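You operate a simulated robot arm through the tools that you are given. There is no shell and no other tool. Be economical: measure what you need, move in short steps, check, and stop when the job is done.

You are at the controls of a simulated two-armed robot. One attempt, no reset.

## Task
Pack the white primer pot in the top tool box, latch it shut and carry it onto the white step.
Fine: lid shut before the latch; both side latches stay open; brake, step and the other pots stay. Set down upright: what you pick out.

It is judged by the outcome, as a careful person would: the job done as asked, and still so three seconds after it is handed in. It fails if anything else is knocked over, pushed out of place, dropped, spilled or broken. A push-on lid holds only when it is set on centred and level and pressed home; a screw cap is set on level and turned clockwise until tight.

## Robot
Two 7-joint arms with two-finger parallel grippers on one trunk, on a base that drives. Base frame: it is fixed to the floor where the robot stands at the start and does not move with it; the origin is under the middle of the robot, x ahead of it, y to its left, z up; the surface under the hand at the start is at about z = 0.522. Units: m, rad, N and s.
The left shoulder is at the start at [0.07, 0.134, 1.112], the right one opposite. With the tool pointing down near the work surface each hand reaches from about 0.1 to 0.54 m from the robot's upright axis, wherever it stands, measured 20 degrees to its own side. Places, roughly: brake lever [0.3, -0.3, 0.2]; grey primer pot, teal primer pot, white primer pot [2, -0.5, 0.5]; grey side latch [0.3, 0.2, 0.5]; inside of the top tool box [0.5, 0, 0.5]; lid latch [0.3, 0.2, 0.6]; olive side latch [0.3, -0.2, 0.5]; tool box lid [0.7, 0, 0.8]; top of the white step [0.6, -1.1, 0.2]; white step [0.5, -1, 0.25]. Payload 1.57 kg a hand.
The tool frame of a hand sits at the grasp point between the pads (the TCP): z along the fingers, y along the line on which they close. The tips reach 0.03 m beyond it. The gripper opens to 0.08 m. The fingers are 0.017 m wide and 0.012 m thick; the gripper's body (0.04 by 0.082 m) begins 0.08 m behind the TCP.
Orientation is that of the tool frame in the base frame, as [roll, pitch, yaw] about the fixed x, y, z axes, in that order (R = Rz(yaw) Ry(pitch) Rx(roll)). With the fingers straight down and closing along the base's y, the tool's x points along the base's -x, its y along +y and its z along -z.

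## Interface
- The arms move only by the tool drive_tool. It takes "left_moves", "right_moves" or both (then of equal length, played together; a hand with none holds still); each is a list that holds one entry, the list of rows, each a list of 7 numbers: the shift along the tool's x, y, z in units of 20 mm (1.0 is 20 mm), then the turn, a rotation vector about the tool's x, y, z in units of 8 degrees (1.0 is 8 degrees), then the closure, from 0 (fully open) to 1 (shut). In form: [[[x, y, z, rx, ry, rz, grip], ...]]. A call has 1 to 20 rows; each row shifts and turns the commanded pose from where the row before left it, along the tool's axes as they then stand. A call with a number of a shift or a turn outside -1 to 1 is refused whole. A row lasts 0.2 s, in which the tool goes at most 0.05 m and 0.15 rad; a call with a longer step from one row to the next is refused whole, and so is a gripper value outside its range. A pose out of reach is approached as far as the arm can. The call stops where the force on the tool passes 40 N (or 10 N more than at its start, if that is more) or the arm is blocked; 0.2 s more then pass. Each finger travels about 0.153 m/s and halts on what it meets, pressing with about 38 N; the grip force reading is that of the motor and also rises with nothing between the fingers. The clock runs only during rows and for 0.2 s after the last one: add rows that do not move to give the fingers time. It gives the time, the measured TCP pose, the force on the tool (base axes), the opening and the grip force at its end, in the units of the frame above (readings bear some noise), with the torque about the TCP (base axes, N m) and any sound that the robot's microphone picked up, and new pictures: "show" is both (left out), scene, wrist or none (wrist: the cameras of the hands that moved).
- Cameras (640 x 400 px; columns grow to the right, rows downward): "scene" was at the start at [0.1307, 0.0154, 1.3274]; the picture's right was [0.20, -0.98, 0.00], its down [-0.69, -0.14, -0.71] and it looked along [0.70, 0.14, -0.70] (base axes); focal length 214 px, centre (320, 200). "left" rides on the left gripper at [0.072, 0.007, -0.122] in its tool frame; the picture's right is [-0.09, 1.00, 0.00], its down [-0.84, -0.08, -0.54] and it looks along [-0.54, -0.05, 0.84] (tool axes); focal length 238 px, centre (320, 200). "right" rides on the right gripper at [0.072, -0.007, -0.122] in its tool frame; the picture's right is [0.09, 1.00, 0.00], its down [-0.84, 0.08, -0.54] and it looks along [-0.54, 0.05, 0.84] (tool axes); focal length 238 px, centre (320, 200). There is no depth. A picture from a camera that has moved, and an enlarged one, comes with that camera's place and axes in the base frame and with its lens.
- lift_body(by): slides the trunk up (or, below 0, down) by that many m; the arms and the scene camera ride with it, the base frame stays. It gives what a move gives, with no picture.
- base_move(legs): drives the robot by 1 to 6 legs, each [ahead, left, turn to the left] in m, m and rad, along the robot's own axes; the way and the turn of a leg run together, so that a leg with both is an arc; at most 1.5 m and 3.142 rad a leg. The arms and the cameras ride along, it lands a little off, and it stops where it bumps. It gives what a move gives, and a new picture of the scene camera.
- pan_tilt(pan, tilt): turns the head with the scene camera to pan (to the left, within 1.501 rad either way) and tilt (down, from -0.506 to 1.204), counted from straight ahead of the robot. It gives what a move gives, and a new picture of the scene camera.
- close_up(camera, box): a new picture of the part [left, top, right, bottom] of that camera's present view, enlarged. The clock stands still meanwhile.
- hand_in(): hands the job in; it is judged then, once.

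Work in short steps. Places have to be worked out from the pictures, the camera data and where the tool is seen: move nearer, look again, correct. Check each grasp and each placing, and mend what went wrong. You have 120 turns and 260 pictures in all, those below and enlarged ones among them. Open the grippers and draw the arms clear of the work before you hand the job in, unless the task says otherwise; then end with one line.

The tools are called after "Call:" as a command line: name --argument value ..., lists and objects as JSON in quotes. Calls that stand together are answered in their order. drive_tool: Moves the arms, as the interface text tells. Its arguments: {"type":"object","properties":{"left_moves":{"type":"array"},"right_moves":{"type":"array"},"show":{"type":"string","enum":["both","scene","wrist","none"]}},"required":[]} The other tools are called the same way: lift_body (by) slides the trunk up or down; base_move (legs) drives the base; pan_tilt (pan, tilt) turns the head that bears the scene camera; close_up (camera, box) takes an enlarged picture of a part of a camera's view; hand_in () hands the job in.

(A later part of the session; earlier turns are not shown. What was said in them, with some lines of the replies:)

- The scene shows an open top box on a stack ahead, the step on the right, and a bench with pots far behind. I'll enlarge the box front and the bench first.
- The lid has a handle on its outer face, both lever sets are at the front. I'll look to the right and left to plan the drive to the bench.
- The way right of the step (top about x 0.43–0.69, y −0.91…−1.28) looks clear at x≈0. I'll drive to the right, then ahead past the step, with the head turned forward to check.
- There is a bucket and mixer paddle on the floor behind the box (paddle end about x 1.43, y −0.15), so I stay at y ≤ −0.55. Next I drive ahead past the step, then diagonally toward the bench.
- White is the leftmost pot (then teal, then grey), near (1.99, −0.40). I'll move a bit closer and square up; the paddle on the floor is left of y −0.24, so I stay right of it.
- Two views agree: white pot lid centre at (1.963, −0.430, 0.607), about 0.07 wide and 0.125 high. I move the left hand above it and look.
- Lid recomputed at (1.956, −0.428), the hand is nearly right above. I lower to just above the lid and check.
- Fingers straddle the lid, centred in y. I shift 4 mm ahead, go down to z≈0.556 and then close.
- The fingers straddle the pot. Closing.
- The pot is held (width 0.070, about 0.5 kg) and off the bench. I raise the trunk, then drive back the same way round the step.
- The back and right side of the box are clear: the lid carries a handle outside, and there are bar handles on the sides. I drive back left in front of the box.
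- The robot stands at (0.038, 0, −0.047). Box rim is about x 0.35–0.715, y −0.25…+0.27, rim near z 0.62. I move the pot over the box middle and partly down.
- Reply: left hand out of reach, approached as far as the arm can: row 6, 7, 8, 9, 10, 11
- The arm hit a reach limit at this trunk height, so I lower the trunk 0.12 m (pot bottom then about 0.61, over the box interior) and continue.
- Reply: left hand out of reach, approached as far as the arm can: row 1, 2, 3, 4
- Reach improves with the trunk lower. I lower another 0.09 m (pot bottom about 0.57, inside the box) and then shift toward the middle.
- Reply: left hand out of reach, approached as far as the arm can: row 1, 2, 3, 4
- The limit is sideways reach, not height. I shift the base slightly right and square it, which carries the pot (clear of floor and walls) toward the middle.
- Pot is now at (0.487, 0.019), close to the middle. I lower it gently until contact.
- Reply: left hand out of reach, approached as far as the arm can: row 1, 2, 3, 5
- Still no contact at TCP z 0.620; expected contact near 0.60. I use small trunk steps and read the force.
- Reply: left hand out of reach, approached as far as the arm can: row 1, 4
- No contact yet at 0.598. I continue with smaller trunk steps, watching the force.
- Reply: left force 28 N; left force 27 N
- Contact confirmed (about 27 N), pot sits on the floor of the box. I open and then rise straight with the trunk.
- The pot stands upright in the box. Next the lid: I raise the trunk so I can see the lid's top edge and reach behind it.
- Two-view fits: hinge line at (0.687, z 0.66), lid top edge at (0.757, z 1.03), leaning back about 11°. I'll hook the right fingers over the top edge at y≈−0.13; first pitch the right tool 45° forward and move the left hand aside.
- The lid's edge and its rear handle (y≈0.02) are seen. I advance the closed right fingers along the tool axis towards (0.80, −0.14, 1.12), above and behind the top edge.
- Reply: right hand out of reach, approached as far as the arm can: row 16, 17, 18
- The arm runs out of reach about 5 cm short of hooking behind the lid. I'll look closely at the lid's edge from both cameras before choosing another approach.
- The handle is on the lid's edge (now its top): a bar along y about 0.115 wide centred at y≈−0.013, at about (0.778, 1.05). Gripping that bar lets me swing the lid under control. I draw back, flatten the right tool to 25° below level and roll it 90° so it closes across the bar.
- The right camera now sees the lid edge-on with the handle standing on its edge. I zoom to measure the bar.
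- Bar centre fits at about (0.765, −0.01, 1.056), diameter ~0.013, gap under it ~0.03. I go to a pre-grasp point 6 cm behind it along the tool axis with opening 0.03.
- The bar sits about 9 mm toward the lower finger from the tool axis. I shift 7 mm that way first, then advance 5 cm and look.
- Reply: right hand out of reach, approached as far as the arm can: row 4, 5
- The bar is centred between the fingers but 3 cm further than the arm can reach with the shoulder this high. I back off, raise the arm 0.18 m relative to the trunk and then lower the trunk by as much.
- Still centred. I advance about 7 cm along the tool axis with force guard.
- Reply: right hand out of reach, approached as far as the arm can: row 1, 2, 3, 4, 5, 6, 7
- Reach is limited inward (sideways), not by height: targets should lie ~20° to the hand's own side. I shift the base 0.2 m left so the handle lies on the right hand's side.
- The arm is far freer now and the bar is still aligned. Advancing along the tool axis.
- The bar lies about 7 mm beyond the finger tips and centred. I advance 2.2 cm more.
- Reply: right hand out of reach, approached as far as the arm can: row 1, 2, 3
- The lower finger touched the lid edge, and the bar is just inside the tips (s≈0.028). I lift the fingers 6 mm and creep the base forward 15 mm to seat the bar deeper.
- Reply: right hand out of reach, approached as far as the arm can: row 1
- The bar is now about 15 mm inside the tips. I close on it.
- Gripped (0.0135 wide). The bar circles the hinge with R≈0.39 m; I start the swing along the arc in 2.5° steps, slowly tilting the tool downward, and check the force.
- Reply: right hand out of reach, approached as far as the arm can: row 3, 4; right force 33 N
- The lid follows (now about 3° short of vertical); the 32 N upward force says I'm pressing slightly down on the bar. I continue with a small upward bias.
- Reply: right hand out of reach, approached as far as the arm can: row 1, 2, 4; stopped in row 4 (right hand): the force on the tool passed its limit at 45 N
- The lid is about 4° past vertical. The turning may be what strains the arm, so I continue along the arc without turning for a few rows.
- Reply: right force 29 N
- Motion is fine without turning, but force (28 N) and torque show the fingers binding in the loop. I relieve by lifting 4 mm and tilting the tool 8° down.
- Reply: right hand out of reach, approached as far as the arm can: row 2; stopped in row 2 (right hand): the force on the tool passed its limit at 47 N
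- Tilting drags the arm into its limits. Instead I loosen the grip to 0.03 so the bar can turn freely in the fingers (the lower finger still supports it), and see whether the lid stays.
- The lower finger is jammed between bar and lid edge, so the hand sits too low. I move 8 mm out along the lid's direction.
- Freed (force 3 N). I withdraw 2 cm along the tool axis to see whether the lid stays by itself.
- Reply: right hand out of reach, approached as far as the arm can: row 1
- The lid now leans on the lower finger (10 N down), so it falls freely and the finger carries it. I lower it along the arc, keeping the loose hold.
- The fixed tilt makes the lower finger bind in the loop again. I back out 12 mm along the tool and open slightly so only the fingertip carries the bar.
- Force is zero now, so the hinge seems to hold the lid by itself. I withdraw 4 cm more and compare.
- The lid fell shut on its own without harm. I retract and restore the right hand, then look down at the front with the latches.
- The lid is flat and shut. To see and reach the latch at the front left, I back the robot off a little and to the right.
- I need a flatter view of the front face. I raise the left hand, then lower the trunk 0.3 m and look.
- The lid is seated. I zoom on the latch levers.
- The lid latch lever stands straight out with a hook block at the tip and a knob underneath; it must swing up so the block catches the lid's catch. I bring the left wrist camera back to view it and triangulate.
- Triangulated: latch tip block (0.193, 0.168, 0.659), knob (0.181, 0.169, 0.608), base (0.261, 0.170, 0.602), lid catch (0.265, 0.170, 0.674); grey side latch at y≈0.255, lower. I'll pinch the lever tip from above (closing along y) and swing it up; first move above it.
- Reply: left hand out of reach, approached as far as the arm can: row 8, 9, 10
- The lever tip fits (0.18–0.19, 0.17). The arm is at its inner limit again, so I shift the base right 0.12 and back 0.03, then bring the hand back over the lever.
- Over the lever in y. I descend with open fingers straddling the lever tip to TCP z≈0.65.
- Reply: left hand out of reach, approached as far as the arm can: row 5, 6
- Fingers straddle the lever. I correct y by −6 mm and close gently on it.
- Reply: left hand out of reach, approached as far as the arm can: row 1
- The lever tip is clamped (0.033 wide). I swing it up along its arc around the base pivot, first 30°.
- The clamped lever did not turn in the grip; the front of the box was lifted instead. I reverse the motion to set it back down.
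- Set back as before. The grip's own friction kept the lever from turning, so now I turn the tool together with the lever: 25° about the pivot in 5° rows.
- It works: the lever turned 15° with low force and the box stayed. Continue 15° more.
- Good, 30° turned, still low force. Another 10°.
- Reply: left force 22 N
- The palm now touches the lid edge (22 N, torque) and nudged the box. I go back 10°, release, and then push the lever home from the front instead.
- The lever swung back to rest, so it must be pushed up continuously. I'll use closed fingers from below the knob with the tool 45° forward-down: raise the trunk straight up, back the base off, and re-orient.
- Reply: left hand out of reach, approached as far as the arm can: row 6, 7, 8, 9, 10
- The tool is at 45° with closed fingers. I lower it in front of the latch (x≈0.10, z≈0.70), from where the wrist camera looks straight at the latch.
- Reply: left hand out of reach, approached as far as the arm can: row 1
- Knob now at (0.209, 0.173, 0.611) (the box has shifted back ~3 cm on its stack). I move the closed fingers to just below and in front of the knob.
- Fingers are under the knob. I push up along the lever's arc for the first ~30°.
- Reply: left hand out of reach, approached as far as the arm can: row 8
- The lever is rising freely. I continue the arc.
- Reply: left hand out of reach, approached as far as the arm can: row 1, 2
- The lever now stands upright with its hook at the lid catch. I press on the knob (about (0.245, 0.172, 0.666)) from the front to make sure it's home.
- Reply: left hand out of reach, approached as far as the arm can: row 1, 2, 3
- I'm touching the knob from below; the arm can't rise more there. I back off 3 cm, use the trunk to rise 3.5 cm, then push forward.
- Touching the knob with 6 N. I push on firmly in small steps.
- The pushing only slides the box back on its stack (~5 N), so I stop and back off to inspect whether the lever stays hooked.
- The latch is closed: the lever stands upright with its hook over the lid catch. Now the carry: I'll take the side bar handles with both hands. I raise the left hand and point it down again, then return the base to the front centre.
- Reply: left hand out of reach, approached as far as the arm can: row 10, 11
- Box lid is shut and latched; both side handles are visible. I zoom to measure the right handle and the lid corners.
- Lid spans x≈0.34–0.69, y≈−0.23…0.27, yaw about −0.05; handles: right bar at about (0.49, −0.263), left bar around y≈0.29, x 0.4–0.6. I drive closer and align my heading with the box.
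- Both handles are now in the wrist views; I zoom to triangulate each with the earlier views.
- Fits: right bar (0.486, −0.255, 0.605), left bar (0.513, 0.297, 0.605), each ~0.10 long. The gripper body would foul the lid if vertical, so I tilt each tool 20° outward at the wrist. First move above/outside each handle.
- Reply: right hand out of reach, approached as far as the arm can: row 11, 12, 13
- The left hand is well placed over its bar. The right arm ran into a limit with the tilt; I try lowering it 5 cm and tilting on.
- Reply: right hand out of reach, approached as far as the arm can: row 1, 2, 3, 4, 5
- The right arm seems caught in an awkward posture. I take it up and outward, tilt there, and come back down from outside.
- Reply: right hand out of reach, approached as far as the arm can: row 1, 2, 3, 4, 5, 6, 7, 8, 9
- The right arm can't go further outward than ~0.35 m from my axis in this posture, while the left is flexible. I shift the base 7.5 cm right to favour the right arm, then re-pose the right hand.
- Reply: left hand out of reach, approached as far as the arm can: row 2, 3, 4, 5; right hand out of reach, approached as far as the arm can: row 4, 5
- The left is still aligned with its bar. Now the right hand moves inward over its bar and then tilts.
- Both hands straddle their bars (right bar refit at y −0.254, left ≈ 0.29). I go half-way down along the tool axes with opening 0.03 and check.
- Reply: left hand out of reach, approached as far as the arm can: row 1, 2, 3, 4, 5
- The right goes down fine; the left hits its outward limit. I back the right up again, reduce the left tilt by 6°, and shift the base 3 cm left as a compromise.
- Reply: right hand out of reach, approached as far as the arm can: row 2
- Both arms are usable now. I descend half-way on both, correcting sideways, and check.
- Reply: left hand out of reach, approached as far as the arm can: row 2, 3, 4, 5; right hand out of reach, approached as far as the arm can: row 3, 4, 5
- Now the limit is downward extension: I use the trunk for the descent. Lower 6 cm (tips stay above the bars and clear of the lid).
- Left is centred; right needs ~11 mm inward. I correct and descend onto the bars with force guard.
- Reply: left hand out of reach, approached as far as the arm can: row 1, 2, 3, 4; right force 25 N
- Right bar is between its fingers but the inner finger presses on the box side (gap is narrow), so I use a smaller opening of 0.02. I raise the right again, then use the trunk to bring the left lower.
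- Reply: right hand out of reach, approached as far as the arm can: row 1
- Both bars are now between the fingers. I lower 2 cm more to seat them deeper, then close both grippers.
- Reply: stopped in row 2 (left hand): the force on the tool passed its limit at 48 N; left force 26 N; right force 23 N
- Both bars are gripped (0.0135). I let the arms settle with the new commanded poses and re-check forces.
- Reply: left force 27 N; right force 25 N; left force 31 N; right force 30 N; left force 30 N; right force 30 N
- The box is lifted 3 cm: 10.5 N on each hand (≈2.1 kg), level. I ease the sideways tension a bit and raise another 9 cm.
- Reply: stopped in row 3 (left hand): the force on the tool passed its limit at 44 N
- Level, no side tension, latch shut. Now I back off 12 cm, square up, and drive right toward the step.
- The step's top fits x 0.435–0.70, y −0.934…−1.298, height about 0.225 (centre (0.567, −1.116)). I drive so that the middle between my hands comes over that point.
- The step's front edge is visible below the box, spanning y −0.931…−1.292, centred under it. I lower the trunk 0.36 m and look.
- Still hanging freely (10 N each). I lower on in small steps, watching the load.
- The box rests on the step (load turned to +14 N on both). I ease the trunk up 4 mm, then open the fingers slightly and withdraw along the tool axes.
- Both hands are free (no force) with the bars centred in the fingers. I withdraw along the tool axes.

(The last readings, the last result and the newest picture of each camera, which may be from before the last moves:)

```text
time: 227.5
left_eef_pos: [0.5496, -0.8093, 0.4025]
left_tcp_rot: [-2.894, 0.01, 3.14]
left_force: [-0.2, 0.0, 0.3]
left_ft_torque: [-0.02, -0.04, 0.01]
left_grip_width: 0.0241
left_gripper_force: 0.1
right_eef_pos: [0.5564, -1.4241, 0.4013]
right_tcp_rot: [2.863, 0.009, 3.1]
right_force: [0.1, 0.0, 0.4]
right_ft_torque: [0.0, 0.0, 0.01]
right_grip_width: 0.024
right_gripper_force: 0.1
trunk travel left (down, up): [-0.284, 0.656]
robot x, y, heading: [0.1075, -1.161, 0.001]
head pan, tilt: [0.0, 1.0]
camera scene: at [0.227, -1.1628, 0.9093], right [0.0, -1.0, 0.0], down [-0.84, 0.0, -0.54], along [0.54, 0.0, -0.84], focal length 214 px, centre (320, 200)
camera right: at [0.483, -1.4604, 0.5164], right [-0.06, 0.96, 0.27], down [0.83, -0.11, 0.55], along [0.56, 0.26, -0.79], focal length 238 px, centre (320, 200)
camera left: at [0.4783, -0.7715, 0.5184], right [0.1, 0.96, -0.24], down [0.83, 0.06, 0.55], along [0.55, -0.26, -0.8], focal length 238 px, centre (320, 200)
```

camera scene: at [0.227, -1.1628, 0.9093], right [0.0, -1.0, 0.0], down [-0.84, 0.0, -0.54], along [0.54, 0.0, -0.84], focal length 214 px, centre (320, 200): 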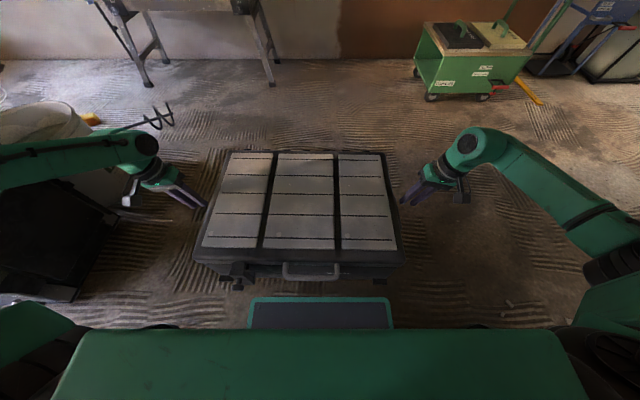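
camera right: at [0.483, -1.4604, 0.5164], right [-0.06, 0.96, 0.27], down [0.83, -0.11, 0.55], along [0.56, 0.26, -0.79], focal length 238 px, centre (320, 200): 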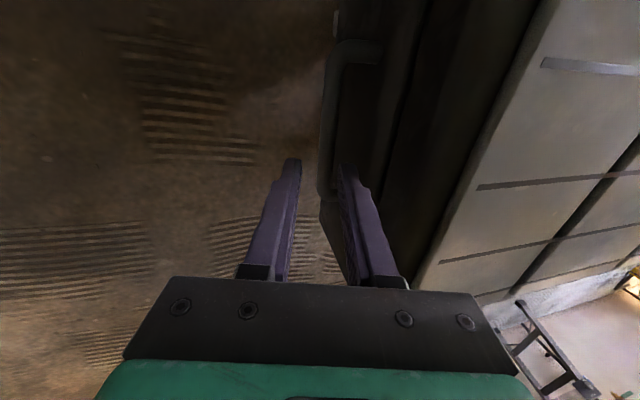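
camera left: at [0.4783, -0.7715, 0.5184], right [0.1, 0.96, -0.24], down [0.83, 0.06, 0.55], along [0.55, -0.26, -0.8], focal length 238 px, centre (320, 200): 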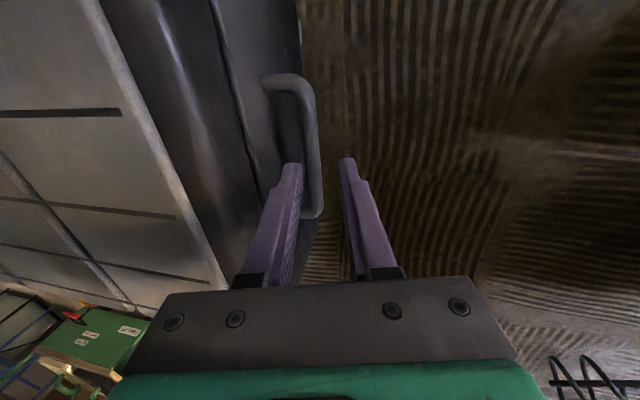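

The fingers are above the handles; the box stays level. I raise the trunk, then back off and look.

Call:
lift_body --by 0.35

Call:
base_move --legs '[[-0.35, 0, 0]]'

Call:
drive_tool --left_moves '[[[0, 0, 0, 0, 0, 0, 0], [0, 0, 0, 0, 0, 0, 0], [0, 0, 0, 0, 0, 0, 0]]]' --right_moves '[[[0, 0, 0, 0, 0, 0, 0], [0, 0, 0, 0, 0, 0, 0], [0, 0, 0, 0, 0, 0, 0]]]' --show "none"

Call:
pan_tilt --pan 0.3 --tilt 0.75

Call:
close_up --camera "scene" --box '[300, 150, 500, 290]'

```text
time: 230.9
left_eef_pos: [0.5501, -0.8089, 0.7521]
left_tcp_rot: [-2.894, 0.012, 3.141]
left_force: [0.3, 0.0, -0.2]
left_ft_torque: [-0.02, 0.03, 0.02]
left_grip_width: 0.024
left_gripper_force: 0.1
right_eef_pos: [0.5585, -1.4243, 0.7504]
right_tcp_rot: [2.862, 0.009, 3.101]
right_force: [0.8, -0.2, -1.0]
right_ft_torque: [-0.01, 0.0, 0.05]
right_grip_width: 0.0241
right_gripper_force: 0.1
trunk travel left (down, up): [-0.634, 0.306]
robot x, y, heading: [0.1084, -1.1605, -0.009]
head pan, tilt: [0.0, 1.0]
```

```text
time: 233.2
left_eef_pos: [0.2081, -0.8091, 0.7527]
left_tcp_rot: [-2.895, 0.011, 3.131]
left_force: [0.4, -0.2, -0.4]
left_ft_torque: [0.0, 0.03, 0.01]
left_grip_width: 0.0239
left_gripper_force: 0.0
right_eef_pos: [0.2103, -1.4242, 0.7521]
right_tcp_rot: [2.861, 0.008, 3.092]
right_force: [-0.8, -1.0, 0.6]
right_ft_torque: [0.02, -0.04, -0.01]
right_grip_width: 0.0238
right_gripper_force: 0.0
trunk travel left (down, up): [-0.634, 0.306]
robot x, y, heading: [-0.2389, -1.1552, -0.016]
head pan, tilt: [0.0, 1.0]
camera scene: at [-0.1178, -1.1612, 1.2593], right [-0.01, -1.0, 0.0], down [-0.84, 0.01, -0.54], along [0.54, -0.01, -0.84], focal length 214 px, centre (320, 200)
```

scene: 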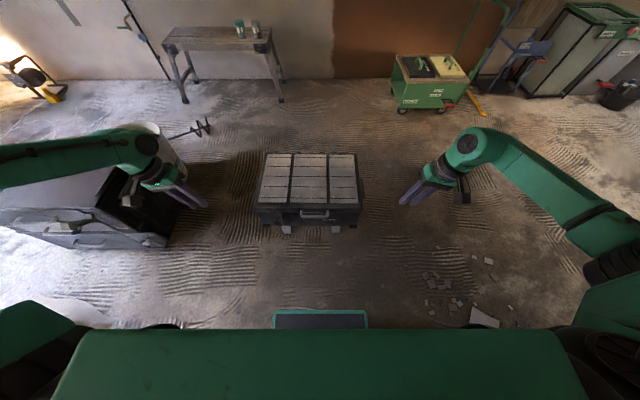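

```text
time: 233.9
left_eef_pos: [0.2081, -0.8104, 0.7522]
left_tcp_rot: [-2.894, 0.007, 3.131]
left_force: [0.1, -0.5, -1.2]
left_ft_torque: [0.0, 0.02, -0.02]
left_grip_width: 0.08
left_gripper_force: 0.1
right_eef_pos: [0.2096, -1.4261, 0.7522]
right_tcp_rot: [2.863, 0.008, 3.092]
right_force: [0.5, 0.5, 0.5]
right_ft_torque: [0.01, 0.04, 0.0]
right_grip_width: 0.08
right_gripper_force: 0.1
trunk travel left (down, up): [-0.634, 0.306]
robot x, y, heading: [-0.2374, -1.1569, -0.015]
head pan, tilt: [0.0, 1.0]
```

```text
time: 234.8
left_eef_pos: [0.2086, -0.81, 0.7525]
left_tcp_rot: [-2.892, 0.01, 3.13]
left_force: [-0.3, -0.8, -0.1]
left_ft_torque: [-0.02, 0.05, 0.0]
left_grip_width: 0.0799
left_gripper_force: 0.2
right_eef_pos: [0.2089, -1.4257, 0.7526]
right_tcp_rot: [2.862, 0.01, 3.093]
right_force: [-0.1, -0.5, -0.3]
right_ft_torque: [-0.01, 0.02, -0.03]
right_grip_width: 0.08
right_gripper_force: 0.1
trunk travel left (down, up): [-0.634, 0.306]
robot x, y, heading: [-0.2365, -1.1584, -0.009]
head pan, tilt: [0.3, 0.75]
camera scene: at [-0.1079, -1.137, 1.2784], right [0.28, -0.96, 0.0], down [-0.65, -0.19, -0.73], along [0.7, 0.21, -0.68], focal length 214 px, centre (320, 200)
```

scene: 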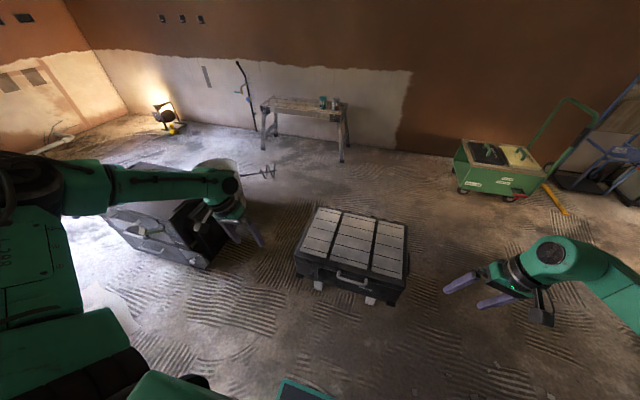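

```text
2.86 times, centred on (400, 220) of scene
camera zoom: at [-0.1079, -1.137, 1.2784], right [0.28, -0.96, 0.0], down [-0.65, -0.19, -0.73], along [0.7, 0.21, -0.68], focal length 613 px, centre (91, 143)
```

zoom: 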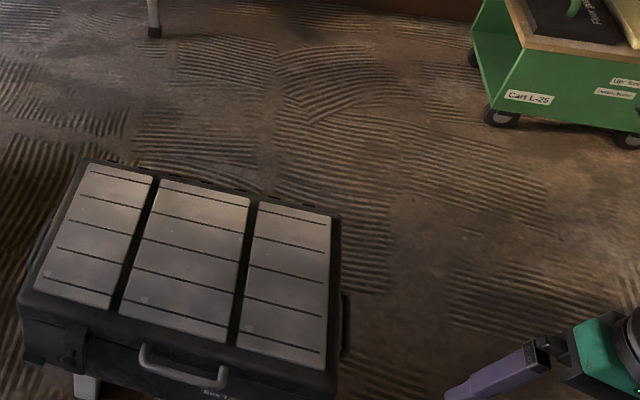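

The box sits level on the step. I check the latch and the remaining stack once more.

Call:
close_up --camera "scene" --box '[280, 240, 420, 320]'

Call:
close_up --camera "scene" --box '[90, 150, 290, 290]'

```text
4.57 times, centred on (350, 280) of scene
camera zoom: at [-0.1079, -1.137, 1.2784], right [0.28, -0.96, 0.0], down [-0.65, -0.19, -0.73], along [0.7, 0.21, -0.68], focal length 980 px, centre (183, -166)
```

zoom: 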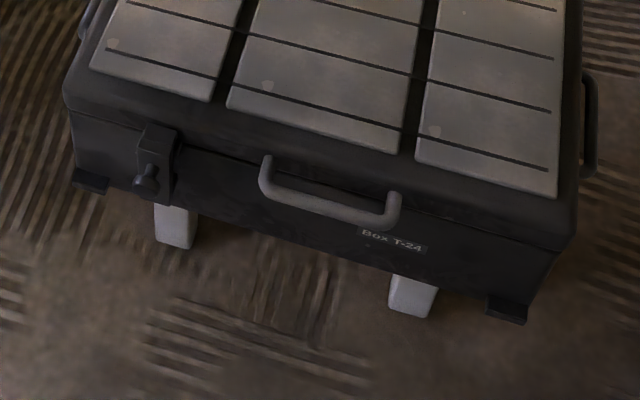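

```text
2.86 times, centred on (190, 220) of scene
camera zoom: at [-0.1079, -1.137, 1.2784], right [0.28, -0.96, 0.0], down [-0.65, -0.19, -0.73], along [0.7, 0.21, -0.68], focal length 613 px, centre (691, 143)
```

zoom: 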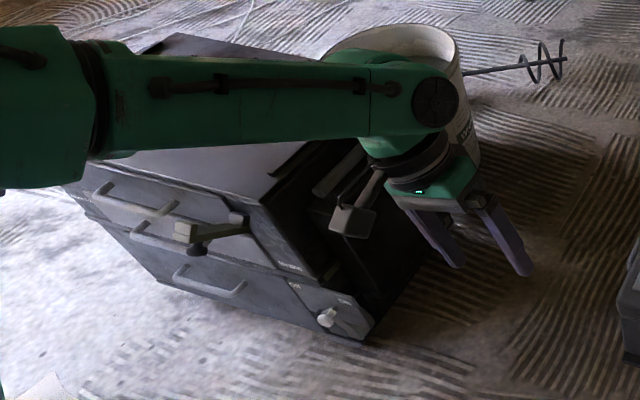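

The box stands on the step, lid shut and latch hooked; the stack's side latches are still open and both hands are clear. Handing in.

Call:
hand_in

```text
The job is handed in.
```

The white primer pot is upright in the top tool box. The lid is shut and latched, and the box stands level on the white step, with both grippers open and clear. Both side latches stayed open and the other pots stayed on the bench; I did not touch the brake or the step. Along the way the lid dropped shut on its own for the last part of its swing. While I was working the latch, the box's front edge lifted briefly and the box slid a few centimetres on its stack.
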